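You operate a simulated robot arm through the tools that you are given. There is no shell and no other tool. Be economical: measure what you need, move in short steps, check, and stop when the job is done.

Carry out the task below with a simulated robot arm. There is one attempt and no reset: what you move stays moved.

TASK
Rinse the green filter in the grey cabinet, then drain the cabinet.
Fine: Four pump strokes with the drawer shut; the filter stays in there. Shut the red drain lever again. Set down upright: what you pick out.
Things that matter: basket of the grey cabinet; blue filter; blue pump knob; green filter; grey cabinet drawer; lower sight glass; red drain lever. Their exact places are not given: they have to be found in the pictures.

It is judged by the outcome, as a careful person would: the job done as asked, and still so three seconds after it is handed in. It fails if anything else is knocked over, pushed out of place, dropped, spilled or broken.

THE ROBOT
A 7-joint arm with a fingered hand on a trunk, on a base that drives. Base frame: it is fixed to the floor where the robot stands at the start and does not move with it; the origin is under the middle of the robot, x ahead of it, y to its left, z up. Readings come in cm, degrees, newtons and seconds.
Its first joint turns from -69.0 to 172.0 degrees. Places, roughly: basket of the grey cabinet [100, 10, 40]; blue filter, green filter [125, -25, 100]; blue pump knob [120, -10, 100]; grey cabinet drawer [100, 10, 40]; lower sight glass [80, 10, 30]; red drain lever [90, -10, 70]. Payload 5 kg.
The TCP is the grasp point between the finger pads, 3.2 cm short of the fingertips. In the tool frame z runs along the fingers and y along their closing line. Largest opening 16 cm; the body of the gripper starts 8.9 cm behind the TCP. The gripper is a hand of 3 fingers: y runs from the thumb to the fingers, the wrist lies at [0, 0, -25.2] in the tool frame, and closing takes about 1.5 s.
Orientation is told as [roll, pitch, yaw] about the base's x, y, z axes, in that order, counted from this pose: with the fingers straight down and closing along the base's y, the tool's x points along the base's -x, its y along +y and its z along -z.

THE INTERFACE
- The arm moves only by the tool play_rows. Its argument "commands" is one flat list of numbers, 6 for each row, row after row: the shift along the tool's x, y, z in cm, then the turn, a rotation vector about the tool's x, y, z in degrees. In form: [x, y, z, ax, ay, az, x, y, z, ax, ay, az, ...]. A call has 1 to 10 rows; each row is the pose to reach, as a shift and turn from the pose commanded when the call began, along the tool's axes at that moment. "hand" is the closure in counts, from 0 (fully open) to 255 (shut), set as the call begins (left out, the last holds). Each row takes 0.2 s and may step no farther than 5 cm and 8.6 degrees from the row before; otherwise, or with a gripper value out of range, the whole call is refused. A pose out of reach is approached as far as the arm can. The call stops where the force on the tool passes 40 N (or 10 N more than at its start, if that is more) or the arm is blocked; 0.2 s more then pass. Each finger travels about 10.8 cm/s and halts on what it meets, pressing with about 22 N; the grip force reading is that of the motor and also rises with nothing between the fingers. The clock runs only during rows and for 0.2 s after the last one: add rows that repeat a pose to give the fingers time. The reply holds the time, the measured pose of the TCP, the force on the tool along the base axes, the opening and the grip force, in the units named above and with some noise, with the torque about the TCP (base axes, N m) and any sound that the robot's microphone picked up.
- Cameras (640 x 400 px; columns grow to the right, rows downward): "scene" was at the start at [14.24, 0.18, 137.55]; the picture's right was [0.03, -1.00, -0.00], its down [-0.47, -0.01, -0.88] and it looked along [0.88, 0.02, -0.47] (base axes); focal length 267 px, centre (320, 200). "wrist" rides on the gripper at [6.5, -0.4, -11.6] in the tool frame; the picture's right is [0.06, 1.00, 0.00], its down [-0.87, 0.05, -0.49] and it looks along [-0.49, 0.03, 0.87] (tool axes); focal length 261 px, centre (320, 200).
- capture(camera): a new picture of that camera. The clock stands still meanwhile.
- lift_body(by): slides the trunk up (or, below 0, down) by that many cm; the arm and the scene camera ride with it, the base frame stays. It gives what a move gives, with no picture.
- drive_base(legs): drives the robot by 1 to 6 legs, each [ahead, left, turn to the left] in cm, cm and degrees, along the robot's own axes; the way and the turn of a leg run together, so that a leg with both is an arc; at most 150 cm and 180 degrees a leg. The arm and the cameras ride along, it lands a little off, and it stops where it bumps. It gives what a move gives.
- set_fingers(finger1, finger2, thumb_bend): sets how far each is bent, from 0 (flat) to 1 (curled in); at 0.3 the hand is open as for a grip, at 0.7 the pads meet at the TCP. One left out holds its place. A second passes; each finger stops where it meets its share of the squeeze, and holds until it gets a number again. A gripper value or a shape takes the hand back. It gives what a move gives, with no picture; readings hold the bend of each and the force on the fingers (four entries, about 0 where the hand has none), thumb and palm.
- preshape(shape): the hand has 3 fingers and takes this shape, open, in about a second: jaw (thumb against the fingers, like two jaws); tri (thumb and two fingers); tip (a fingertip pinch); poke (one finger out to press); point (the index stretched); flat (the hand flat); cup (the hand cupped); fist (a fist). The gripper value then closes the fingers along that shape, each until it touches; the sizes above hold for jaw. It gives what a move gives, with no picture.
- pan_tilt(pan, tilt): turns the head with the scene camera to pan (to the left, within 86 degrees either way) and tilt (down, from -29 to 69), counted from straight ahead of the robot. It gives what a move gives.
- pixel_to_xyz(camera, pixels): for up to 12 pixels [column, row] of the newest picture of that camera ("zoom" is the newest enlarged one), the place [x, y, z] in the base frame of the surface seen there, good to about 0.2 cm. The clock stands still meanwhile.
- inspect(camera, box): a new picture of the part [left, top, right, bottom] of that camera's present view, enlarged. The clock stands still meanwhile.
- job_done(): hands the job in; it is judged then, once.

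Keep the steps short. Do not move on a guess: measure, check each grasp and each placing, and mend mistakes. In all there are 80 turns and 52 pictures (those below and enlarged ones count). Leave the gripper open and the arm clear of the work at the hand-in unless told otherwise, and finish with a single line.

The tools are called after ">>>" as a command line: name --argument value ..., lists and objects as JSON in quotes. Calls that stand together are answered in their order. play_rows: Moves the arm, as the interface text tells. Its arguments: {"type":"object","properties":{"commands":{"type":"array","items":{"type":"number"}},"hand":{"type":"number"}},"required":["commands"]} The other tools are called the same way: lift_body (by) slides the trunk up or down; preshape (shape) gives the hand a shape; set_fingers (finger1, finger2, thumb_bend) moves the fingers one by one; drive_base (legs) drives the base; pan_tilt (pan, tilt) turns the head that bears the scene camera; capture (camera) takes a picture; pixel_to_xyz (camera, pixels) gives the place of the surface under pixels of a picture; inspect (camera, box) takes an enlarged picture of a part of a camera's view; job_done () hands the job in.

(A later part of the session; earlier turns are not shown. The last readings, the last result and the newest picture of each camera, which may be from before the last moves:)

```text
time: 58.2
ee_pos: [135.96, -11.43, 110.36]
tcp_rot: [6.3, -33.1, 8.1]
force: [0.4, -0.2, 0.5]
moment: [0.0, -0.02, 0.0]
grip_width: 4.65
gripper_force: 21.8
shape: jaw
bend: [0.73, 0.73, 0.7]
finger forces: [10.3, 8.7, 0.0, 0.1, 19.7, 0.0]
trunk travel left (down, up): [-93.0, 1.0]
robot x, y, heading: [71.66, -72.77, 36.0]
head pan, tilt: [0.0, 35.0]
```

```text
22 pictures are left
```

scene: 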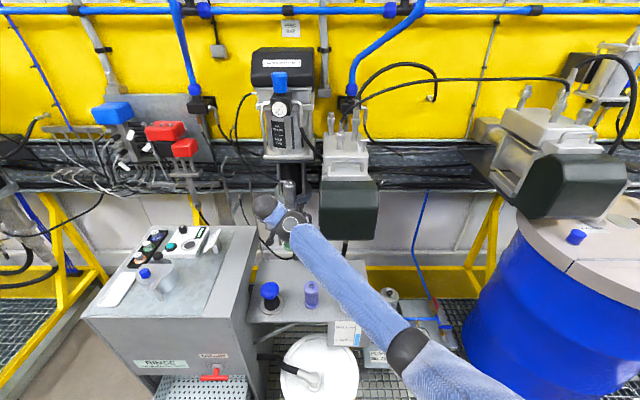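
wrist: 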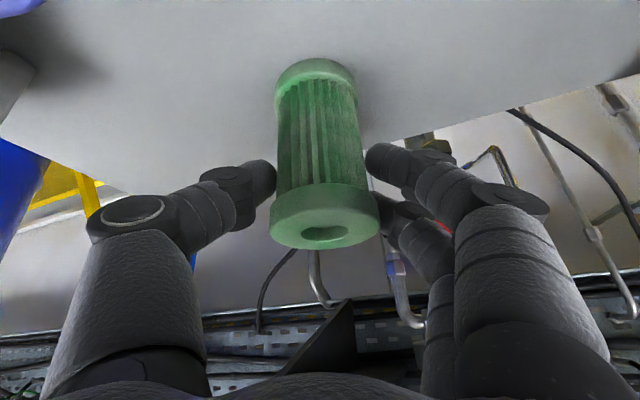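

Filter is clear and high. Drive back 38 cm, then left 39 cm, to hang over the open basket.

>>> drive_base --legs '[[-38, 0, 0], [0, 39.5, 0]]'

>>> lift_body --by -30

>>> pan_tilt --pan 5 --tilt 45

>>> capture --camera "scene"

>>> capture --camera "wrist"

```text
time: 62.6
ee_pos: [81.79, -1.49, 110.38]
tcp_rot: [6.4, -33.0, 8.1]
force: [-0.9, -0.1, -0.9]
moment: [0.02, 0.02, 0.01]
grip_width: 4.7
gripper_force: 21.8
shape: jaw
bend: [0.73, 0.73, 0.7]
finger forces: [10.3, 8.6, 0.1, 0.0, 19.7, 0.0]
trunk travel left (down, up): [-93.0, 1.0]
robot x, y, heading: [17.16, -62.88, 35.8]
head pan, tilt: [0.0, 35.0]
```

```text
time: 65.7
ee_pos: [81.88, -1.7, 80.51]
tcp_rot: [6.5, -33.0, 8.1]
force: [-0.2, 0.1, 0.1]
moment: [-0.01, -0.04, -0.02]
grip_width: 4.7
gripper_force: 22.6
shape: jaw
bend: [0.73, 0.73, 0.7]
finger forces: [10.3, 8.6, 0.0, 0.0, 19.8, 0.0]
trunk travel left (down, up): [-63.0, 31.0]
robot x, y, heading: [16.83, -62.68, 35.8]
head pan, tilt: [0.0, 35.0]
```

```text
time: 66.4
ee_pos: [81.83, -1.62, 80.4]
tcp_rot: [6.4, -33.0, 8.1]
force: [-0.6, -0.3, -0.2]
moment: [0.03, 0.0, -0.01]
grip_width: 4.69
gripper_force: 22.1
shape: jaw
bend: [0.73, 0.73, 0.7]
finger forces: [10.4, 8.6, 0.1, 0.0, 19.8, 0.0]
trunk travel left (down, up): [-63.0, 31.0]
robot x, y, heading: [17.27, -62.44, 36.1]
head pan, tilt: [5.0, 45.0]
```

```text
21 pictures are left
```

scene: 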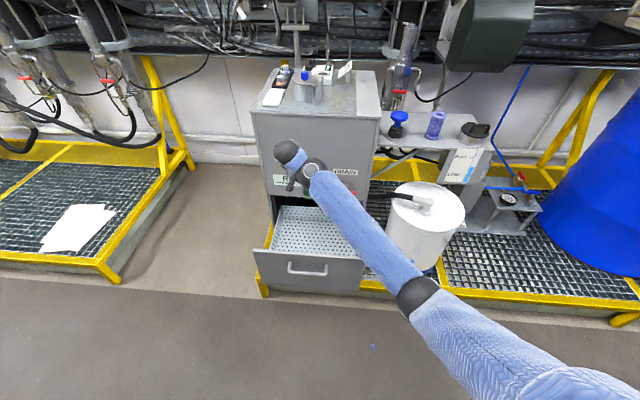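

```text
20 pictures are left
```

wrist: 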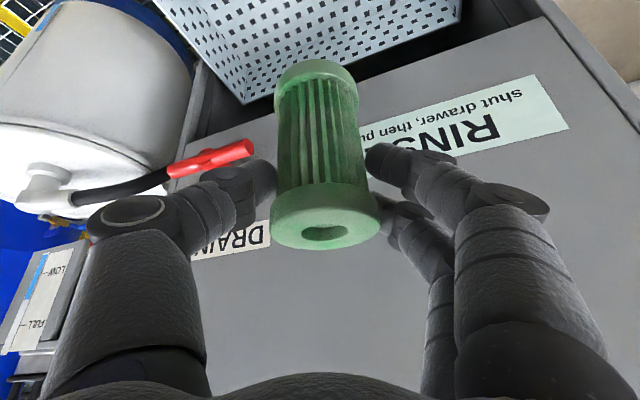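

TCP is over (u 65, r 50) in the open basket. Lower the trunk 29 cm and check.

>>> lift_body --by -29

>>> capture --camera "wrist"

```text
time: 69.3
ee_pos: [81.88, -1.63, 51.35]
tcp_rot: [6.4, -33.1, 8.2]
force: [0.4, 0.6, -1.2]
moment: [-0.01, -0.01, -0.03]
grip_width: 4.66
gripper_force: 22.0
shape: jaw
bend: [0.73, 0.73, 0.7]
finger forces: [10.4, 8.6, 0.1, 0.0, 19.7, 0.0]
trunk travel left (down, up): [-34.0, 60.0]
robot x, y, heading: [17.04, -62.91, 35.8]
head pan, tilt: [5.0, 45.0]
```

```text
19 pictures are left
```

wrist: 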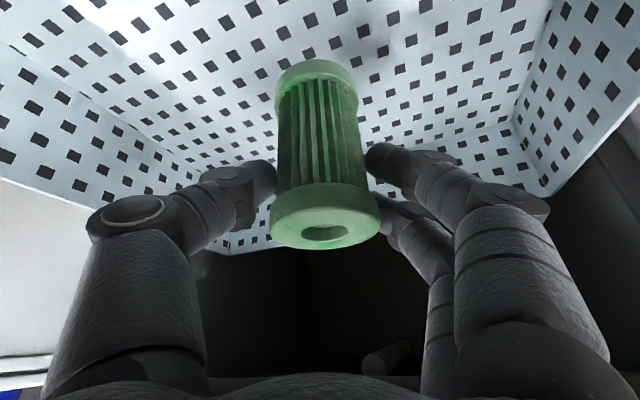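

Good, inside the walls. Lower 4.6 cm by trunk, then feel for the floor in small arm steps.

>>> lift_body --by -4.6

>>> play_rows --commands '[0.16, -0.03, 0.25, 0, 0, 0, 0.33, -0.06, 0.5, 0, 0, 0, 0.44, -0.08, 0.67, 0, 0, 0]'

```text
time: 70.2
ee_pos: [81.78, -1.13, 51.55]
tcp_rot: [9.1, -35.0, 6.8]
force: [-0.8, -0.3, 0.1]
moment: [0.0, 0.0, 0.01]
grip_width: 4.63
gripper_force: 21.8
shape: jaw
bend: [0.73, 0.73, 0.7]
finger forces: [10.4, 8.8, 0.0, 0.0, 19.8, 0.0]
trunk travel left (down, up): [-29.4, 64.6]
robot x, y, heading: [17.39, -62.69, 35.9]
head pan, tilt: [5.0, 45.0]
```

```text
time: 71.2
ee_pos: [82.82, 0.0, 51.65]
tcp_rot: [10.6, -35.0, 6.2]
force: [0.1, -0.3, -0.5]
moment: [0.02, -0.02, 0.03]
grip_width: 4.66
gripper_force: 22.5
shape: jaw
bend: [0.73, 0.73, 0.7]
finger forces: [10.6, 9.0, 0.0, 0.0, 20.4, 0.0]
trunk travel left (down, up): [-29.4, 64.6]
robot x, y, heading: [17.1, -62.47, 36.2]
head pan, tilt: [5.0, 45.0]
stopped in row 3: the arm was blocked; the commanded pose is now the measured one
```

The arm is blocked upstream of the hand, not at the filter. Look at what it touches.

>>> capture --camera "scene"

```text
18 pictures are left
```

scene: 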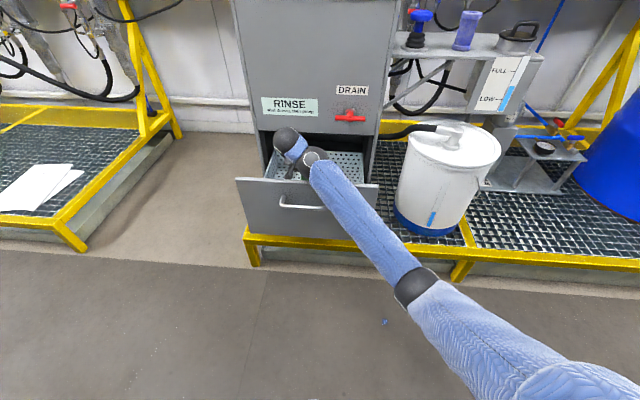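

The forearm rests on the drawer's front edge. Measure forearm heights and the panel edge.

>>> pixel_to_xyz --camera "scene" --pixels '[[315, 153], [325, 178], [345, 205], [370, 235], [395, 265], [413, 285], [450, 315], [520, 355], [245, 181], [370, 185], [288, 140], [350, 117]]'

```text
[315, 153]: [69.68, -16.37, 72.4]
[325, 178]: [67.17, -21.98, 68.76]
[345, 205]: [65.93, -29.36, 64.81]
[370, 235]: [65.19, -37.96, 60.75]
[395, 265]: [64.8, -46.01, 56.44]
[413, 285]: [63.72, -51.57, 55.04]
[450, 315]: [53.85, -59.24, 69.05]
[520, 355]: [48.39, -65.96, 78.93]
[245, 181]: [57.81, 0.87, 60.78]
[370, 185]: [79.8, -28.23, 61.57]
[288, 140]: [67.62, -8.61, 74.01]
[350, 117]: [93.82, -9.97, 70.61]
```

The forearm slopes down to a low elbow. Raising the trunk and reaching down with the arm should lift the elbow. First up 15 cm, then restore the hand's tilt and reach 11 cm down.

>>> lift_body --by 15

>>> play_rows --commands '[0, 0, 0, 3.0, 2.1, -1.36, 2.1, -0.55, 2.95, 3.0, 2.1, -1.36, 4.2, -1.1, 5.9, 3.0, 2.1, -1.36, 6.3, -1.66, 8.86, 3.0, 2.1, -1.36, 6.3, -1.66, 8.86, 3.0, 2.1, -1.36]'

>>> capture --camera "scene"

```text
time: 72.9
ee_pos: [82.35, -0.35, 63.59]
tcp_rot: [8.5, -34.0, 7.3]
force: [0.2, 0.1, -0.5]
moment: [0.03, -0.04, 0.0]
grip_width: 4.65
gripper_force: 22.1
shape: jaw
bend: [0.73, 0.73, 0.7]
finger forces: [10.6, 9.0, 0.0, 0.0, 20.3, 0.0]
trunk travel left (down, up): [-44.4, 49.6]
robot x, y, heading: [17.14, -62.68, 36.2]
head pan, tilt: [5.0, 45.0]
```

```text
time: 74.1
ee_pos: [82.12, -0.64, 52.55]
tcp_rot: [4.5, -32.2, 9.2]
force: [0.3, -0.3, -0.6]
moment: [0.0, -0.01, 0.01]
grip_width: 4.66
gripper_force: 22.5
shape: jaw
bend: [0.73, 0.73, 0.7]
finger forces: [10.7, 8.9, 0.0, 0.1, 20.1, 0.0]
trunk travel left (down, up): [-44.4, 49.6]
robot x, y, heading: [17.17, -62.96, 36.2]
head pan, tilt: [5.0, 45.0]
```

```text
17 pictures are left
```

scene: 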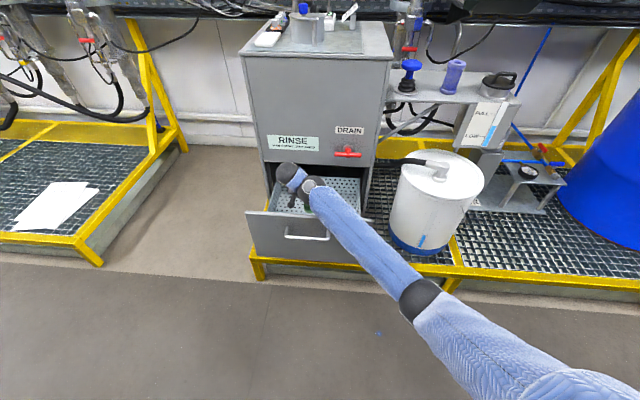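

>>> pixel_to_xyz --camera "scene" --pixels '[[313, 185], [325, 205], [345, 228], [370, 252], [400, 282], [418, 298], [450, 322], [520, 360], [250, 213]]'

```text
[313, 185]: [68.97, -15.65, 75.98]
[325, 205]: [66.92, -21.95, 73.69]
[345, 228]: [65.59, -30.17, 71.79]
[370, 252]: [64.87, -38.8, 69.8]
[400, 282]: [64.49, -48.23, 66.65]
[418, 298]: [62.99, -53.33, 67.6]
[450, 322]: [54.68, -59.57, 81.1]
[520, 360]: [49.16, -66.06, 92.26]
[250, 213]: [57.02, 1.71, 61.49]
```

The elbow rose 12 cm. Continue the same: trunk up 25, arm down 25 in small rows.

>>> lift_body --by 25

>>> play_rows --commands '[1.6, -0.2, 2.53, -0.7, -0.5, 0.3, 3.2, -0.4, 5.06, -1.35, -0.95, 0.6, 4.8, -0.6, 7.59, -1.35, -0.95, 0.6, 6.4, -0.8, 10.1, -1.35, -0.95, 0.6, 8, -1, 12.65, -1.35, -0.95, 0.6, 9.6, -1.2, 15.2, -1.35, -0.95, 0.6, 11.2, -1.4, 17.7, -1.35, -0.95, 0.6, 12.8, -1.6, 20.2, -1.35, -0.95, 0.6, 12.8, -1.6, 20.2, -1.35, -0.95, 0.6]'

>>> capture --camera "scene"

```text
time: 76.7
ee_pos: [82.13, -0.62, 77.64]
tcp_rot: [4.4, -32.1, 9.2]
force: [0.1, 0.2, -0.1]
moment: [0.02, 0.02, 0.01]
grip_width: 4.65
gripper_force: 22.1
shape: jaw
bend: [0.73, 0.73, 0.7]
finger forces: [10.6, 8.9, 0.1, 0.0, 20.1, 0.1]
trunk travel left (down, up): [-69.4, 24.6]
robot x, y, heading: [17.56, -62.76, 35.7]
head pan, tilt: [5.0, 45.0]
```

```text
time: 78.7
ee_pos: [82.11, -0.76, 53.74]
tcp_rot: [6.3, -32.9, 8.4]
force: [0.1, 0.1, -0.7]
moment: [0.0, -0.02, -0.02]
grip_width: 4.67
gripper_force: 21.5
shape: jaw
bend: [0.73, 0.73, 0.7]
finger forces: [10.5, 8.8, 0.1, 0.0, 19.8, 0.1]
trunk travel left (down, up): [-69.4, 24.6]
robot x, y, heading: [17.33, -62.69, 36.2]
head pan, tilt: [5.0, 45.0]
```

```text
16 pictures are left
```

scene: 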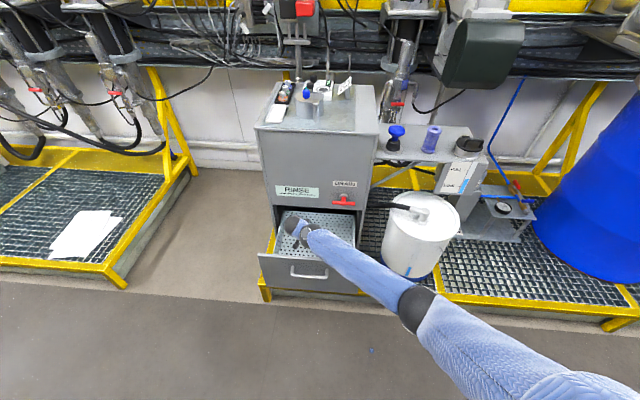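

Elbow now high. Go down 7 cm, then in small feeling steps.

>>> play_rows --commands '[1.31, -0.23, 2.0, 0, 0, 0, 2.62, -0.46, 4.0, 0, 0, 0, 3.82, -0.67, 5.82, 0, 0, 0, 3.82, -0.67, 5.82, 0, 0, 0]'

>>> play_rows --commands '[0.16, -0.03, 0.25, 0, 0, 0, 0.27, -0.05, 0.42, 0, 0, 0, 0.38, -0.07, 0.58, 0, 0, 0, 0.49, -0.09, 0.75, 0, 0, 0]'

>>> capture --camera "wrist"

```text
time: 79.7
ee_pos: [82.25, -0.63, 46.89]
tcp_rot: [6.1, -33.0, 8.4]
force: [0.5, 0.2, 0.3]
moment: [0.03, 0.0, -0.01]
grip_width: 4.66
gripper_force: 21.8
shape: jaw
bend: [0.73, 0.73, 0.7]
finger forces: [10.6, 8.8, 0.0, 0.0, 19.7, 0.1]
trunk travel left (down, up): [-69.4, 24.6]
robot x, y, heading: [17.36, -62.56, 36.3]
head pan, tilt: [5.0, 45.0]
```

```text
time: 80.7
ee_pos: [82.34, -0.74, 45.91]
tcp_rot: [6.4, -33.2, 8.3]
force: [1.8, -0.5, 14.4]
moment: [-0.04, -0.13, -0.02]
grip_width: 4.68
gripper_force: 22.3
shape: jaw
bend: [0.73, 0.73, 0.7]
finger forces: [12.3, 11.0, 0.1, 0.0, 23.4, 0.0]
trunk travel left (down, up): [-69.4, 24.6]
robot x, y, heading: [17.36, -62.62, 36.1]
head pan, tilt: [5.0, 45.0]
```

```text
15 pictures are left
```

wrist: 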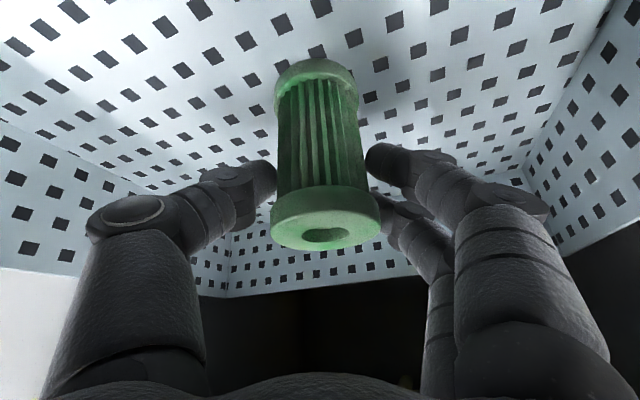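

Floor contact felt (14 N) at the height computed. Open the hand and rise straight up.

>>> play_rows --commands '[0, 0, 0, 0, 0, 0, 0, 0, 0, 0, 0, 0, 0, 0, 0, 0, 0, 0, 0, 0, 0, 0, 0, 0]' --hand 95

>>> lift_body --by 24

>>> capture --camera "wrist"

```text
time: 81.7
ee_pos: [82.11, -0.72, 45.77]
tcp_rot: [6.2, -33.0, 8.4]
force: [0.8, 0.3, -1.3]
moment: [0.04, -0.01, 0.0]
grip_width: 9.98
gripper_force: 0.0
shape: jaw
bend: [0.7, 0.7, 0.68]
finger forces: [0.0, 0.0, 0.1, 0.0, 0.0, 0.0]
trunk travel left (down, up): [-69.4, 24.6]
robot x, y, heading: [17.33, -62.53, 36.3]
head pan, tilt: [5.0, 45.0]
```

```text
time: 84.2
ee_pos: [82.11, -0.61, 69.68]
tcp_rot: [6.2, -32.9, 8.5]
force: [-0.3, 0.3, -0.8]
moment: [0.01, -0.03, -0.02]
grip_width: 9.98
gripper_force: 0.1
shape: jaw
bend: [0.7, 0.7, 0.68]
finger forces: [0.1, 0.0, 0.1, 0.0, 0.0, 0.1]
trunk travel left (down, up): [-93.4, 0.6]
robot x, y, heading: [17.31, -62.81, 36.0]
head pan, tilt: [5.0, 45.0]
```

```text
14 pictures are left
```

wrist: 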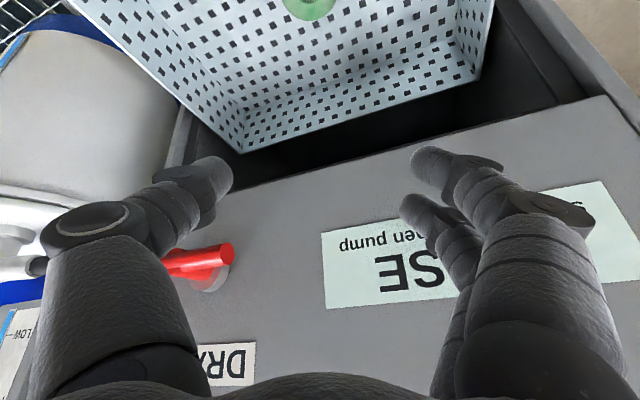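

The filter stands in the basket. Now back off 37 cm, close the hand, lower to z≈46.5 in front of the drawer face, below its handle, to push it shut.

>>> drive_base --legs '[[-37, 0, 0]]'

>>> lift_body --by -23

>>> play_rows --commands '[0, 0, 0, 0, 0, 0, 0, 0, 0, 0, 0, 0, 0, 0, 0, 0, 0, 0, 0, 0, 0, 0, 0, 0, 0, 0, 0, 0, 0, 0]' --hand 255

>>> capture --camera "scene"

```text
time: 86.6
ee_pos: [52.12, -22.56, 69.8]
tcp_rot: [6.3, -33.0, 8.4]
force: [0.8, -1.1, 0.2]
moment: [0.0, -0.02, -0.01]
grip_width: 9.97
gripper_force: 0.0
shape: jaw
bend: [0.7, 0.7, 0.68]
finger forces: [0.0, 0.0, 0.1, 0.0, 0.0, 0.0]
trunk travel left (down, up): [-93.4, 0.6]
robot x, y, heading: [-12.38, -84.56, 36.3]
head pan, tilt: [5.0, 45.0]
```

```text
time: 89.0
ee_pos: [52.1, -22.36, 46.91]
tcp_rot: [6.1, -33.0, 8.7]
force: [0.3, 0.2, -0.5]
moment: [-0.01, -0.02, 0.0]
grip_width: 10.0
gripper_force: 0.0
shape: jaw
bend: [0.7, 0.7, 0.68]
finger forces: [0.0, 0.1, 0.0, 0.1, 0.1, 0.0]
trunk travel left (down, up): [-70.4, 23.6]
robot x, y, heading: [-12.77, -84.84, 36.2]
head pan, tilt: [5.0, 45.0]
```

```text
time: 90.2
ee_pos: [51.97, -22.46, 46.77]
tcp_rot: [6.2, -33.0, 8.7]
force: [-0.5, -0.5, 0.1]
moment: [0.01, -0.02, -0.02]
grip_width: 0.0
gripper_force: 22.0
shape: jaw
bend: [0.65, 0.65, 0.67]
finger forces: [0.1, 0.1, 0.0, 0.1, 0.0, 0.1]
trunk travel left (down, up): [-70.4, 23.6]
robot x, y, heading: [-12.66, -84.64, 36.3]
head pan, tilt: [5.0, 45.0]
```

```text
13 pictures are left
```

scene: 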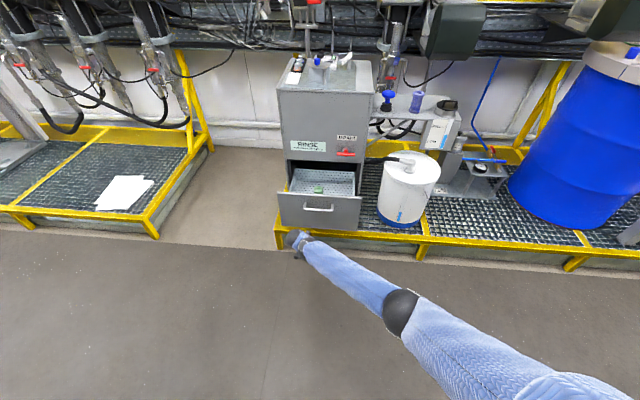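

Drive ahead 36 cm, pushing the drawer most of the way.

>>> drive_base --legs '[[14, 0, 0], [12, 0, 0], [12, 0, 0]]'

>>> inspect --camera "scene" --box '[220, 60, 460, 290]'

```text
time: 93.2
ee_pos: [82.88, 0.01, 46.66]
tcp_rot: [6.2, -32.9, 8.6]
force: [0.5, 0.1, -0.7]
moment: [0.0, -0.01, 0.0]
grip_width: 0.01
gripper_force: 21.8
shape: jaw
bend: [0.65, 0.65, 0.67]
finger forces: [0.0, 0.1, 0.0, 0.0, 0.0, 0.1]
trunk travel left (down, up): [-70.4, 23.6]
robot x, y, heading: [17.97, -62.14, 36.3]
head pan, tilt: [5.0, 45.0]
```

```text
1.74 times, centred on (340, 175) of scene
```

zoom: 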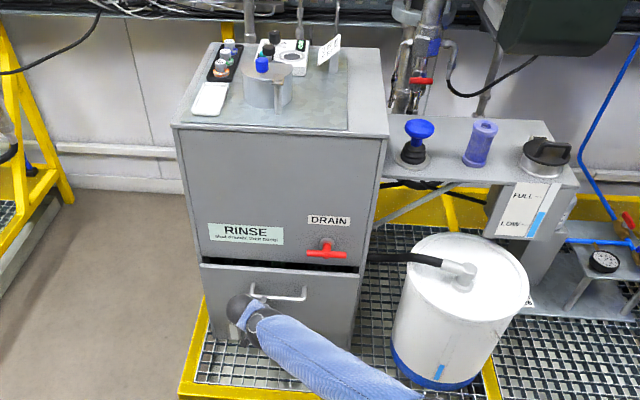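

Nearly shut, about 5–6 cm to go. Base 3.5 cm more, then the arm finishes with the force watched.

>>> drive_base --legs '[[3.5, 0, 0]]'

>>> play_rows --commands '[-0.73, 0.3, 0.53, 0, 0, 0, -1.46, 0.6, 1.06, 0, 0, 0, -2.2, 0.9, 1.6, 0, 0, 0, -2.9, 1.2, 2.1, 0, 0, 0, -3.6, 1.5, 2.65, 0, 0, 0]'

>>> inspect --camera "scene" --box '[270, 130, 400, 240]'

```text
time: 94.0
ee_pos: [85.52, 1.98, 46.63]
tcp_rot: [6.2, -32.9, 8.6]
force: [-6.2, -4.2, 0.1]
moment: [0.36, -0.63, 0.29]
grip_width: 0.02
gripper_force: 21.8
shape: jaw
bend: [0.65, 0.65, 0.67]
finger forces: [0.0, 6.9, 0.1, 0.1, 0.0, 0.0]
trunk travel left (down, up): [-70.4, 23.6]
robot x, y, heading: [20.51, -60.2, 36.2]
head pan, tilt: [5.0, 45.0]
```

```text
time: 94.5
ee_pos: [85.61, 2.47, 46.27]
tcp_rot: [5.9, -32.6, 9.1]
force: [-8.9, -4.7, 0.1]
moment: [0.37, -0.71, 0.31]
grip_width: 0.0
gripper_force: 21.8
shape: jaw
bend: [0.65, 0.65, 0.67]
finger forces: [0.1, 7.4, 0.0, 0.0, 0.0, 0.1]
trunk travel left (down, up): [-70.4, 23.6]
robot x, y, heading: [21.15, -59.87, 36.4]
head pan, tilt: [5.0, 45.0]
stopped in row 2: the force on the tool passed its limit at 48 N (the readings are from after the stop); the commanded pose is now the measured one
```

```text
3.64 times, centred on (335, 185) of scene
```

zoom: 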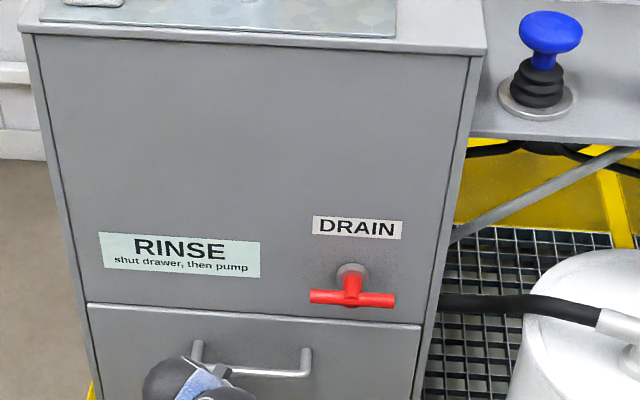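

The push met a firm stop. Confirm the drawer face is flush with the cabinet face.

>>> pixel_to_xyz --camera "zoom" --pixels '[[150, 335], [370, 355], [120, 180], [260, 200], [305, 373], [315, 297], [392, 301], [350, 270], [550, 30], [550, 17]]'

>>> drive_base --legs '[[-30, 0, 0]]'

```text
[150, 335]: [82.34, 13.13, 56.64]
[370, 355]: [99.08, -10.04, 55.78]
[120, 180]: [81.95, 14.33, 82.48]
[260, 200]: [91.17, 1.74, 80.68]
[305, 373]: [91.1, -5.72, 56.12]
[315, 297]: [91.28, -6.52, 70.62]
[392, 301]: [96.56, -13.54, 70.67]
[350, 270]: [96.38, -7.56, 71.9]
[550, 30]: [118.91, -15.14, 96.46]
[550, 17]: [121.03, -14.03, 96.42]
```

```text
time: 96.6
ee_pos: [61.15, -15.38, 46.43]
tcp_rot: [5.9, -32.8, 9.2]
force: [-0.4, 0.0, -0.2]
moment: [0.0, 0.0, 0.0]
grip_width: 0.0
gripper_force: 21.9
shape: jaw
bend: [0.65, 0.65, 0.67]
finger forces: [0.1, 0.0, 0.1, 0.0, 0.1, 0.1]
trunk travel left (down, up): [-70.4, 23.6]
robot x, y, heading: [-3.84, -78.19, 36.5]
head pan, tilt: [5.0, 45.0]
```

Drawer is flush again (same depth as at the start). Now raise the trunk and turn the closed hand straight down while lifting 36 cm, ready for the pump knob.

>>> lift_body --by 23

>>> play_rows --commands '[-2.4, 0.4, -3.75, 0.69, 4.15, 0, -4.8, 0.8, -7.5, 1.38, 8.3, 0, -7.2, 1.2, -11.25, 2.07, 12.45, 0, -9.6, 1.6, -15, 2.76, 16.6, 0, -12, 2, -18.75, 3.45, 20.75, 0, -14.4, 2.4, -22.5, 4.14, 24.9, 0, -16.8, 2.8, -26.25, 4.83, 29, 0, -19.4, 3.2, -30, 5.5, 33.2, 0, -19.4, 3.2, -30, 5.5, 33.2, 0]'

```text
time: 99.0
ee_pos: [61.28, -15.33, 69.37]
tcp_rot: [5.9, -32.7, 9.1]
force: [-0.3, 0.3, 0.0]
moment: [0.02, -0.01, 0.01]
grip_width: 0.01
gripper_force: 22.0
shape: jaw
bend: [0.65, 0.65, 0.67]
finger forces: [0.1, 0.0, 0.0, 0.0, 0.0, 0.0]
trunk travel left (down, up): [-93.4, 0.6]
robot x, y, heading: [-3.63, -78.09, 36.4]
head pan, tilt: [5.0, 45.0]
```

```text
time: 101.0
ee_pos: [62.67, -16.62, 104.6]
tcp_rot: [-1.3, -0.1, 10.1]
force: [0.4, -0.1, 0.1]
moment: [0.02, -0.01, 0.02]
grip_width: 0.0
gripper_force: 22.0
shape: jaw
bend: [0.65, 0.65, 0.67]
finger forces: [0.0, 0.1, 0.1, 0.0, 0.0, 0.0]
trunk travel left (down, up): [-93.4, 0.6]
robot x, y, heading: [-3.82, -78.34, 36.4]
head pan, tilt: [5.0, 45.0]
```

Hand is vertical at z 104.6. Drive right 33 then ahead 44 to come over the pump knob.

>>> drive_base --legs '[[0, -33, 0], [44, 0, 0]]'

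>>> pan_tilt --pan 8 --tilt 40

>>> capture --camera "wrist"

```text
time: 105.5
ee_pos: [118.5, -17.42, 104.75]
tcp_rot: [-1.0, -0.1, 9.8]
force: [0.7, 0.5, 0.6]
moment: [-0.05, 0.02, 0.0]
grip_width: 0.0
gripper_force: 22.0
shape: jaw
bend: [0.65, 0.65, 0.67]
finger forces: [0.1, 0.1, 0.0, 0.1, 0.0, 0.0]
trunk travel left (down, up): [-93.4, 0.6]
robot x, y, heading: [51.61, -78.75, 36.1]
head pan, tilt: [5.0, 45.0]
```

```text
time: 106.1
ee_pos: [118.66, -17.5, 104.84]
tcp_rot: [-1.1, -0.2, 9.7]
force: [0.5, -0.3, 0.5]
moment: [-0.01, 0.01, 0.01]
grip_width: 0.0
gripper_force: 22.0
shape: jaw
bend: [0.65, 0.65, 0.67]
finger forces: [0.0, 0.1, 0.1, 0.1, 0.0, 0.1]
trunk travel left (down, up): [-93.4, 0.6]
robot x, y, heading: [51.45, -78.88, 36.2]
head pan, tilt: [8.0, 40.0]
```

```text
10 pictures are left
```

wrist: 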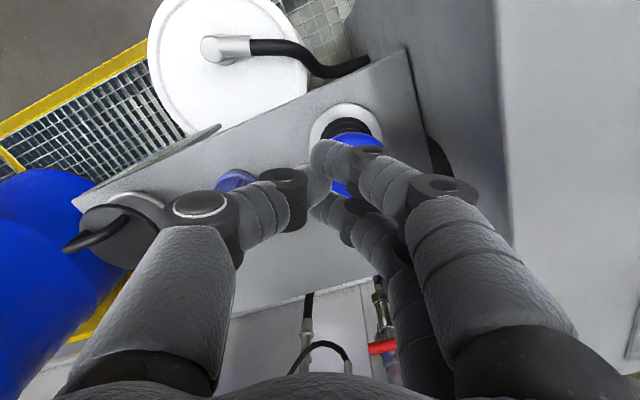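

>>> pixel_to_xyz --camera "wrist" --pixels '[[340, 138], [378, 145], [360, 150], [345, 188], [385, 158], [345, 110], [236, 182]]'

```text
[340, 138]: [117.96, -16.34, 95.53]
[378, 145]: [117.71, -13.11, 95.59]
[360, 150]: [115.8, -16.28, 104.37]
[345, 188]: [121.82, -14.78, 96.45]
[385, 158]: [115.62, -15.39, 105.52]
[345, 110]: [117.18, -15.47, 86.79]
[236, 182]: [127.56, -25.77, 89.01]
```

Knob centre ≈(120.9,-14.8). Move over it, then press slowly to learn the stroke.

>>> play_rows --commands '[-1.4, 1.15, 0, 0, 0, 0, -2.72, 2.28, 0, 0, 0, 0, -2.72, 2.28, 2, 0, 0, 0, -2.72, 2.28, 3.5, 0, 0, 0, -2.72, 2.28, 4.2, 0, 0, 0]'

>>> play_rows --commands '[0, 0, 0.6, 0, 0, 0, 0, 0, 1.2, 0, 0, 0, 0, 0, 1.8, 0, 0, 0, 0, 0, 2.4, 0, 0, 0, 0, 0, 3.0, 0, 0, 0, 0, 0, 3.6, 0, 0, 0, 0, 0, 4.2, 0, 0, 0]'

>>> inspect --camera "scene" --box '[200, 100, 400, 230]'

```text
time: 107.3
ee_pos: [120.92, -14.76, 100.67]
tcp_rot: [-1.0, -0.1, 9.7]
force: [0.6, -0.1, 0.0]
moment: [0.02, 0.01, 0.01]
grip_width: 0.0
gripper_force: 21.9
shape: jaw
bend: [0.65, 0.65, 0.67]
finger forces: [0.1, 0.0, 0.0, 0.0, 0.0, 0.0]
trunk travel left (down, up): [-93.4, 0.6]
robot x, y, heading: [51.22, -79.19, 36.0]
head pan, tilt: [8.0, 40.0]
```

```text
time: 108.9
ee_pos: [120.8, -14.89, 96.53]
tcp_rot: [-0.9, -0.2, 9.7]
force: [-0.3, 1.7, 12.5]
moment: [0.02, 0.05, -0.02]
grip_width: 0.0
gripper_force: 22.4
shape: jaw
bend: [0.65, 0.65, 0.68]
finger forces: [0.1, 0.1, 0.0, 0.1, 0.1, 0.0]
trunk travel left (down, up): [-93.4, 0.6]
robot x, y, heading: [51.77, -78.68, 36.1]
head pan, tilt: [8.0, 40.0]
```

```text
3.08 times, centred on (300, 165) of scene
```

zoom: 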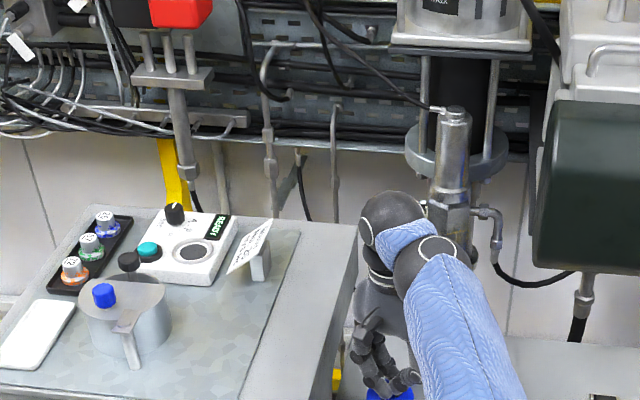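

The plunger is springy (12 N at about 4 cm down). Press on to find the bottom.

>>> play_rows --commands '[0, 0, 0.4, 0, 0, 0, 0, 0, 0.8, 0, 0, 0, 0, 0, 1.2, 0, 0, 0, 0, 0, 1.6, 0, 0, 0, 0, 0, 2.0, 0, 0, 0]'

```text
time: 109.5
ee_pos: [120.97, -14.57, 96.5]
tcp_rot: [-0.8, -0.5, 9.8]
force: [-6.1, -6.2, 26.6]
moment: [-0.37, 0.34, 0.03]
grip_width: 0.02
gripper_force: 22.4
shape: jaw
bend: [0.67, 0.66, 0.68]
finger forces: [0.1, 0.1, 0.0, 0.0, 41.9, 0.0]
trunk travel left (down, up): [-93.4, 0.6]
robot x, y, heading: [51.34, -78.83, 36.2]
head pan, tilt: [8.0, 40.0]
stopped in row 2: the force on the tool passed its limit at 44 N (the readings are from after the stop); the commanded pose is now the measured one
```

Bottom is at TCP z≈96.5: that's stroke one. Now stroke two: up 5 cm fully clear, then down again.

>>> play_rows --commands '[0, 0, -2.5, 0, 0, 0, 0, 0, -5, 0, 0, 0, 0, 0, -5, 0, 0, 0, 0, 0, -5, 0, 0, 0, 0, 0, -3.5, 0, 0, 0, 0, 0, -2, 0, 0, 0, 0, 0, -0.8, 0, 0, 0, 0, 0, 0.15, 0, 0, 0, 0, 0, 0.15, 0, 0, 0]'

>>> play_rows --commands '[0, 0, -2.5, 0, 0, 0, 0, 0, -5, 0, 0, 0, 0, 0, -5, 0, 0, 0, 0, 0, -5, 0, 0, 0]'

>>> inspect --camera "scene" --box '[140, 180, 420, 400]'

```text
time: 111.5
ee_pos: [120.89, -14.72, 96.33]
tcp_rot: [-0.6, -0.7, 9.8]
force: [4.0, 4.2, 35.5]
moment: [0.05, 0.06, -0.02]
grip_width: 0.0
gripper_force: 21.6
shape: jaw
bend: [0.67, 0.66, 0.69]
finger forces: [0.0, 0.0, 0.1, 0.1, 40.7, 0.1]
trunk travel left (down, up): [-93.4, 0.6]
robot x, y, heading: [51.27, -78.66, 35.7]
head pan, tilt: [8.0, 40.0]
```

```text
time: 112.5
ee_pos: [120.86, -14.64, 100.99]
tcp_rot: [-0.8, -0.3, 9.8]
force: [0.2, 0.0, 0.7]
moment: [-0.01, -0.01, -0.02]
grip_width: 0.02
gripper_force: 21.9
shape: jaw
bend: [0.66, 0.66, 0.68]
finger forces: [0.0, 0.0, 0.0, 0.1, 0.0, 0.0]
trunk travel left (down, up): [-93.4, 0.6]
robot x, y, heading: [51.6, -78.63, 36.2]
head pan, tilt: [8.0, 40.0]
```

```text
1.82 times, centred on (280, 290) of scene
```

zoom: 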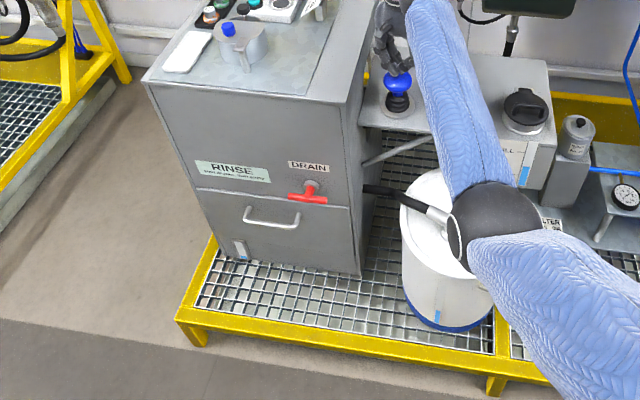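

The sight glass shows a little blue at the bottom, so two strokes took. Two more strokes, then rise.

>>> play_rows --commands '[0, 0, 1.5, 0, 0, 0, 0, 0, 3, 0, 0, 0, 0, 0, 4.2, 0, 0, 0, 0, 0, 5, 0, 0, 0, 0, 0, 5, 0, 0, 0, 0, 0, 2.5, 0, 0, 0, 0, 0, 0, 0, 0, 0, 0, 0, 0, 0, 0, 0, 0, 0, 0, 0, 0, 0]'

>>> inspect --camera "scene" --box '[220, 290, 280, 330]'

```text
time: 114.5
ee_pos: [120.9, -14.72, 100.91]
tcp_rot: [-0.8, -0.3, 9.8]
force: [0.2, -0.3, 0.9]
moment: [-0.03, -0.05, -0.03]
grip_width: 0.0
gripper_force: 22.2
shape: jaw
bend: [0.66, 0.66, 0.68]
finger forces: [0.0, 0.0, 0.1, 0.0, 0.0, 0.1]
trunk travel left (down, up): [-93.4, 0.6]
robot x, y, heading: [51.7, -79.04, 36.2]
head pan, tilt: [8.0, 40.0]
```

```text
10.00 times, centred on (250, 310) of scene
```

zoom: 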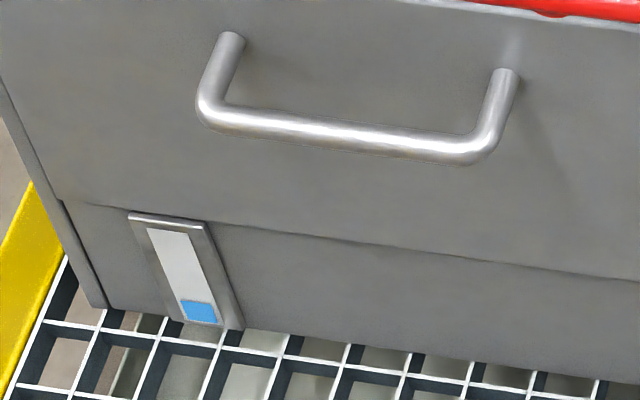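

Level is about 27% of the glass after three strokes. Fourth stroke, then compare.

>>> play_rows --commands '[0, 0, 1.5, 0, 0, 0, 0, 0, 3, 0, 0, 0, 0, 0, 4.2, 0, 0, 0, 0, 0, 4.9, 0, 0, 0, 0, 0, 4.9, 0, 0, 0]'

>>> play_rows --commands '[0, 0, -2.5, 0, 0, 0, 0, 0, -5, 0, 0, 0, 0, 0, -7, 0, 0, 0, 0, 0, -8, 0, 0, 0]'

>>> inspect --camera "scene" --box '[220, 290, 280, 330]'

```text
time: 115.7
ee_pos: [120.98, -14.73, 96.46]
tcp_rot: [-0.6, -0.6, 9.8]
force: [3.8, 2.6, 28.8]
moment: [0.0, 0.02, -0.04]
grip_width: 0.0
gripper_force: 21.8
shape: jaw
bend: [0.67, 0.66, 0.68]
finger forces: [0.0, 0.0, 0.0, 0.0, 38.0, 0.0]
trunk travel left (down, up): [-93.4, 0.6]
robot x, y, heading: [51.46, -78.35, 36.1]
head pan, tilt: [8.0, 40.0]
```

```text
time: 116.7
ee_pos: [120.89, -14.63, 104.08]
tcp_rot: [-0.8, -0.3, 9.7]
force: [-0.2, 0.1, -1.1]
moment: [0.0, 0.0, 0.02]
grip_width: 0.0
gripper_force: 21.6
shape: jaw
bend: [0.66, 0.66, 0.68]
finger forces: [0.0, 0.1, 0.0, 0.1, 0.0, 0.0]
trunk travel left (down, up): [-93.4, 0.6]
robot x, y, heading: [51.5, -78.89, 36.3]
head pan, tilt: [8.0, 40.0]
```

```text
10.00 times, centred on (250, 310) of scene
```

zoom: 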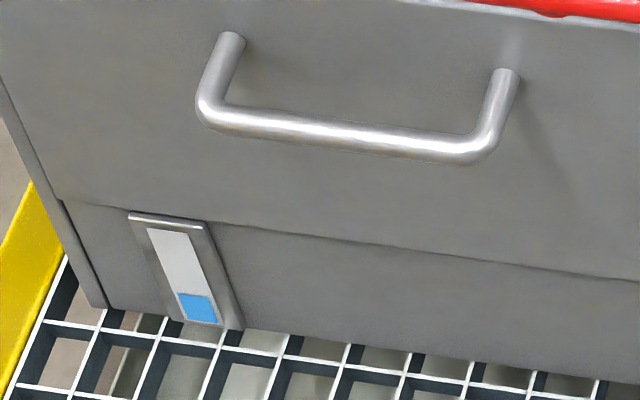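

The level grew evenly, matching four full strokes. Now the drain lever. I back off 45 cm into free space and take the one-finger "poke" shape, and look at it.

>>> drive_base --legs '[[-45, 0, 0]]'

>>> preshape --shape "poke"

>>> play_rows --commands '[0, 0, 3, 0, -7, 4, 0, 0, 6, 0, -14, 8, 0, 0, 9, 0, -21, 12, 0, 0, 12, 0, -28, 16, 0, 0, 15, 0, -35, 20, 0, 0, 18, 0, -42, 22, 0, 0, 18, 0, -50, 22, 0, 0, 18, 0, -50, 22]'

>>> capture --camera "wrist"

```text
time: 119.4
ee_pos: [84.62, -40.98, 104.17]
tcp_rot: [-0.8, -0.3, 9.9]
force: [0.2, -0.1, -0.1]
moment: [0.0, 0.02, -0.01]
grip_width: 0.0
gripper_force: 21.8
shape: jaw
bend: [0.66, 0.66, 0.68]
finger forces: [0.1, 0.1, 0.0, 0.1, 0.0, 0.0]
trunk travel left (down, up): [-93.4, 0.6]
robot x, y, heading: [15.33, -104.95, 36.1]
head pan, tilt: [8.0, 40.0]
```

```text
time: 120.3
ee_pos: [84.49, -40.93, 104.09]
tcp_rot: [-0.8, -0.2, 10.0]
force: [0.0, -0.1, 0.3]
moment: [-0.07, 0.0, 0.03]
grip_width: 0.0
gripper_force: 0.1
shape: poke
bend: [0.95, 0.95, 1.0]
finger forces: [0.0, 0.1, 0.1, 0.1, 0.0, 0.1]
trunk travel left (down, up): [-93.4, 0.6]
robot x, y, heading: [15.41, -105.14, 36.5]
head pan, tilt: [8.0, 40.0]
```

```text
time: 122.1
ee_pos: [84.71, -41.17, 86.13]
tcp_rot: [12.8, -49.0, -19.1]
force: [0.9, 0.7, -0.7]
moment: [0.01, 0.05, 0.0]
grip_width: 0.0
gripper_force: 0.0
shape: poke
bend: [0.95, 0.95, 1.0]
finger forces: [0.0, 0.1, 0.0, 0.0, 0.0, 0.1]
trunk travel left (down, up): [-93.4, 0.6]
robot x, y, heading: [15.3, -104.98, 36.3]
head pan, tilt: [8.0, 40.0]
```

```text
5 pictures are left
```

wrist: 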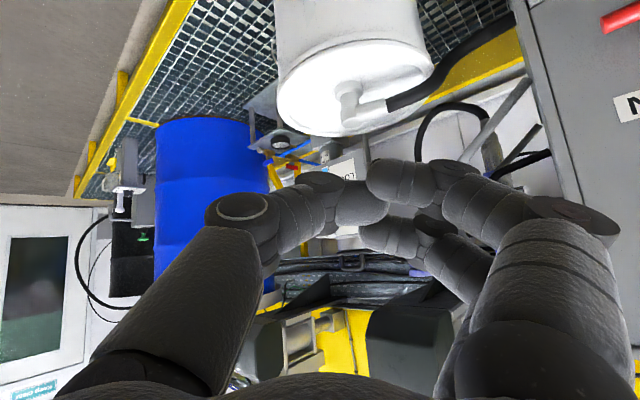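

The poke shape only curls the fingers, so I'll use the closed jaw tips. I square the hand to the cabinet, 20° below level, with the jaw closed.

>>> preshape --shape "jaw"

>>> play_rows --commands '[0, 0, 0, -5.9, -2.65, -4.96, 0, 0, 0, -11.8, -5.3, -9.9, 0, 0, 0, -17.7, -7.95, -14.9, 0, 0, 0, -23.6, -10.6, -19.8, 0, 0, 0, -29.5, -13.2, -24.8, 0, 0, 0, -35.5, -15.9, -29.8, 0, 0, 0, -35.5, -15.9, -29.8]' --hand 255

```text
time: 123.0
ee_pos: [84.63, -41.17, 86.06]
tcp_rot: [12.7, -49.1, -19.0]
force: [-0.2, -0.7, 0.5]
moment: [0.0, -0.01, -0.03]
grip_width: 15.98
gripper_force: 0.1
shape: jaw
bend: [0.3, 0.3, 0.3]
finger forces: [0.1, 0.1, 0.1, 0.0, 0.0, 0.1]
trunk travel left (down, up): [-93.4, 0.6]
robot x, y, heading: [15.54, -105.18, 36.2]
head pan, tilt: [8.0, 40.0]
```

```text
time: 124.6
ee_pos: [84.64, -41.16, 86.02]
tcp_rot: [-0.2, -70.0, 36.6]
force: [-0.6, -0.1, -0.1]
moment: [0.0, 0.01, 0.0]
grip_width: 0.03
gripper_force: 22.0
shape: jaw
bend: [0.65, 0.65, 0.67]
finger forces: [0.1, 0.0, 0.0, 0.1, 0.0, 0.0]
trunk travel left (down, up): [-93.4, 0.6]
robot x, y, heading: [15.3, -105.32, 36.2]
head pan, tilt: [8.0, 40.0]
```

Orientation exact. Lower the trunk 7 cm, drive left 15.5 and ahead 16.

>>> lift_body --by -7

>>> drive_base --legs '[[0, 15.5, 0], [16, 0, 0]]'

>>> capture --camera "wrist"

```text
time: 125.7
ee_pos: [84.68, -41.2, 79.13]
tcp_rot: [-0.2, -70.0, 36.2]
force: [0.1, 0.0, 0.3]
moment: [-0.02, 0.02, 0.0]
grip_width: 0.02
gripper_force: 22.0
shape: jaw
bend: [0.65, 0.65, 0.67]
finger forces: [0.1, 0.1, 0.0, 0.0, 0.0, 0.0]
trunk travel left (down, up): [-86.4, 7.6]
robot x, y, heading: [15.69, -105.3, 36.1]
head pan, tilt: [8.0, 40.0]
```

```text
time: 128.1
ee_pos: [88.67, -19.2, 78.98]
tcp_rot: [-0.3, -69.9, 36.4]
force: [0.1, 0.6, 0.1]
moment: [0.05, -0.04, -0.01]
grip_width: 0.02
gripper_force: 21.5
shape: jaw
bend: [0.65, 0.65, 0.67]
finger forces: [0.0, 0.0, 0.1, 0.0, 0.1, 0.0]
trunk travel left (down, up): [-86.4, 7.6]
robot x, y, heading: [18.98, -83.17, 36.0]
head pan, tilt: [8.0, 40.0]
```

```text
4 pictures are left
```

wrist: 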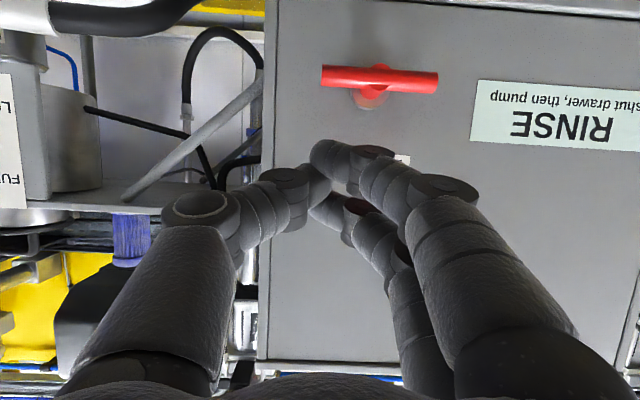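

>>> pixel_to_xyz --camera "wrist" --pixels '[[326, 75], [434, 82], [380, 78], [380, 70], [380, 85], [372, 100], [400, 130]]'

```text
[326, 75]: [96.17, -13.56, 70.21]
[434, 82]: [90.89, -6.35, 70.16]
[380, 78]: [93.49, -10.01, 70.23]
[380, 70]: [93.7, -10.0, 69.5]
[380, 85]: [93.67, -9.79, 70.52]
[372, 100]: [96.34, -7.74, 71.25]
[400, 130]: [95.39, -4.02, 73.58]
```

Lever: pivot at z≈70, bar ±4.5 cm, right end at (96.2,-13.6). Bring the tips just above the right end of the bar.

>>> play_rows --commands '[0, 0.1, 3, 0, 0, 0, -0.05, 0.2, 6, 0, 0, 0, -0.11, 0.3, 8.79, 0, 0, 0]'

>>> play_rows --commands '[1.74, 0, 0.63, 0, 0, 0, 3.34, 0.05, 1.21, 0, 0, 0, 4.07, 0.41, 1.48, 0, 0, 0, 4.7, 0.95, 1.71, 0, 0, 0, 5.17, 1.65, 1.88, 0, 0, 0, 6.3, 2.45, 2.29, 0, 0, 0, 6.77, 3.3, 2.46, 0, 0, 0]'

```text
time: 128.9
ee_pos: [95.03, -14.18, 76.03]
tcp_rot: [-0.2, -70.0, 36.4]
force: [0.0, -0.3, -0.5]
moment: [-0.01, -0.02, 0.01]
grip_width: 0.0
gripper_force: 22.2
shape: jaw
bend: [0.65, 0.65, 0.67]
finger forces: [0.0, 0.1, 0.1, 0.0, 0.0, 0.1]
trunk travel left (down, up): [-86.4, 7.6]
robot x, y, heading: [19.24, -83.27, 36.0]
head pan, tilt: [8.0, 40.0]
```

```text
time: 129.5
ee_pos: [95.15, -13.56, 73.61]
tcp_rot: [1.4, -70.7, 34.8]
force: [-15.7, -11.6, 30.2]
moment: [0.04, 0.11, 0.16]
grip_width: 0.0
gripper_force: 21.4
shape: jaw
bend: [0.7, 0.65, 0.67]
finger forces: [51.2, 0.0, 0.0, 0.1, 0.0, 0.0]
trunk travel left (down, up): [-86.4, 7.6]
robot x, y, heading: [19.4, -83.08, 36.3]
head pan, tilt: [8.0, 40.0]
stopped in row 3: the force on the tool passed its limit at 42 N (the readings are from after the stop); the commanded pose is now the measured one
```

The right end resists firmly with no turn, so the lever likely turns the other way. Lift off, cross to the left end and press that one down gently.

>>> play_rows --commands '[-2.44, 0, -0.89, 0, 0, 0, -2.44, 4, -0.89, 0, 0, 0, -2.44, 8.1, -0.89, 0, 0, 0]'

>>> play_rows --commands '[1.74, 0, 0.63, 0, 0, 0, 2.6, 0, 0.95, 0, 0, 0, 3.4, -0.05, 1.25, 0, 0, 0, 4.1, -0.41, 1.5, 0, 0, 0, 4.75, -0.95, 1.73, 0, 0, 0]'

```text
time: 130.3
ee_pos: [90.65, -7.39, 75.75]
tcp_rot: [0.4, -70.4, 35.4]
force: [0.5, -0.1, -0.3]
moment: [0.04, 0.02, 0.06]
grip_width: 0.0
gripper_force: 22.0
shape: jaw
bend: [0.66, 0.65, 0.67]
finger forces: [0.0, 0.0, 0.1, 0.0, 0.0, 0.0]
trunk travel left (down, up): [-86.4, 7.6]
robot x, y, heading: [19.07, -83.44, 36.2]
head pan, tilt: [8.0, 40.0]
```

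```text
time: 131.5
ee_pos: [92.43, -8.0, 72.05]
tcp_rot: [0.2, -71.2, 35.5]
force: [7.6, 4.4, 20.0]
moment: [-0.08, -0.52, -0.1]
grip_width: 0.0
gripper_force: 22.3
shape: jaw
bend: [0.65, 0.66, 0.67]
finger forces: [0.0, 0.0, 0.0, 0.1, 11.4, 0.0]
trunk travel left (down, up): [-86.4, 7.6]
robot x, y, heading: [19.44, -83.05, 36.1]
head pan, tilt: [8.0, 40.0]
```

>>> capture --camera "wrist"

```text
3 pictures are left
```

wrist: 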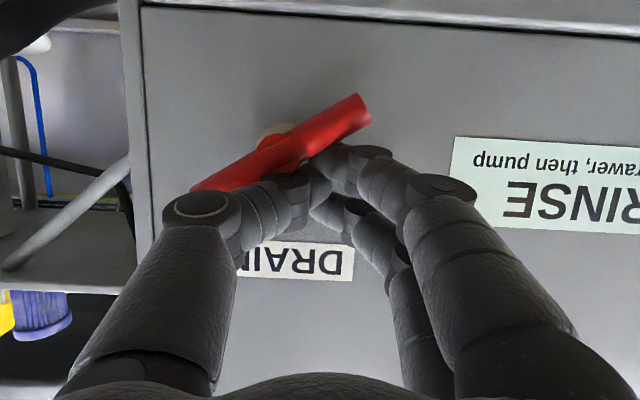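

The lever is turning: left end down, right end up. Measure its angle.

>>> pixel_to_xyz --camera "wrist" --pixels '[[366, 108], [350, 112], [300, 140], [230, 178], [200, 188], [325, 165], [360, 160]]'

```text
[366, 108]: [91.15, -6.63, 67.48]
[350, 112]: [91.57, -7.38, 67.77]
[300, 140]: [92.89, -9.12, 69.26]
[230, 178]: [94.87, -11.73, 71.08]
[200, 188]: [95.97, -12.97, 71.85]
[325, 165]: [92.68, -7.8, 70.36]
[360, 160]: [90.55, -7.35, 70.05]
```

It has turned about 29°. I lift slightly, shift left to push nearer the end, and go on along the arc to vertical.

>>> play_rows --commands '[-1.69, 1.45, -0.62, 0, 0, 0, -1.0, 1.45, -0.37, 0, 0, 0, 0.15, 1.2, 0.05, 0, 0, 0, 0.9, 1.05, 0.33, 0, 0, 0, 1.53, 0.5, 0.56, 0, 0, 0, 1.79, -0.6, 0.65, 0, 0, 0, 2.16, -1.8, 0.79, 0, 0, 0, 2.35, -2.95, 0.85, 0, 0, 0]'

```text
time: 133.3
ee_pos: [91.86, -9.71, 68.17]
tcp_rot: [1.2, -70.2, 35.4]
force: [-33.9, 20.7, -5.9]
moment: [0.03, 0.19, 0.47]
grip_width: 0.03
gripper_force: 21.7
shape: jaw
bend: [0.66, 0.66, 0.69]
finger forces: [0.0, 0.0, 0.0, 0.0, 74.3, 0.0]
out of reach, approached as far as the arm can: row 3, 4, 5
trunk travel left (down, up): [-86.4, 7.6]
robot x, y, heading: [19.19, -83.4, 36.6]
head pan, tilt: [8.0, 40.0]
```

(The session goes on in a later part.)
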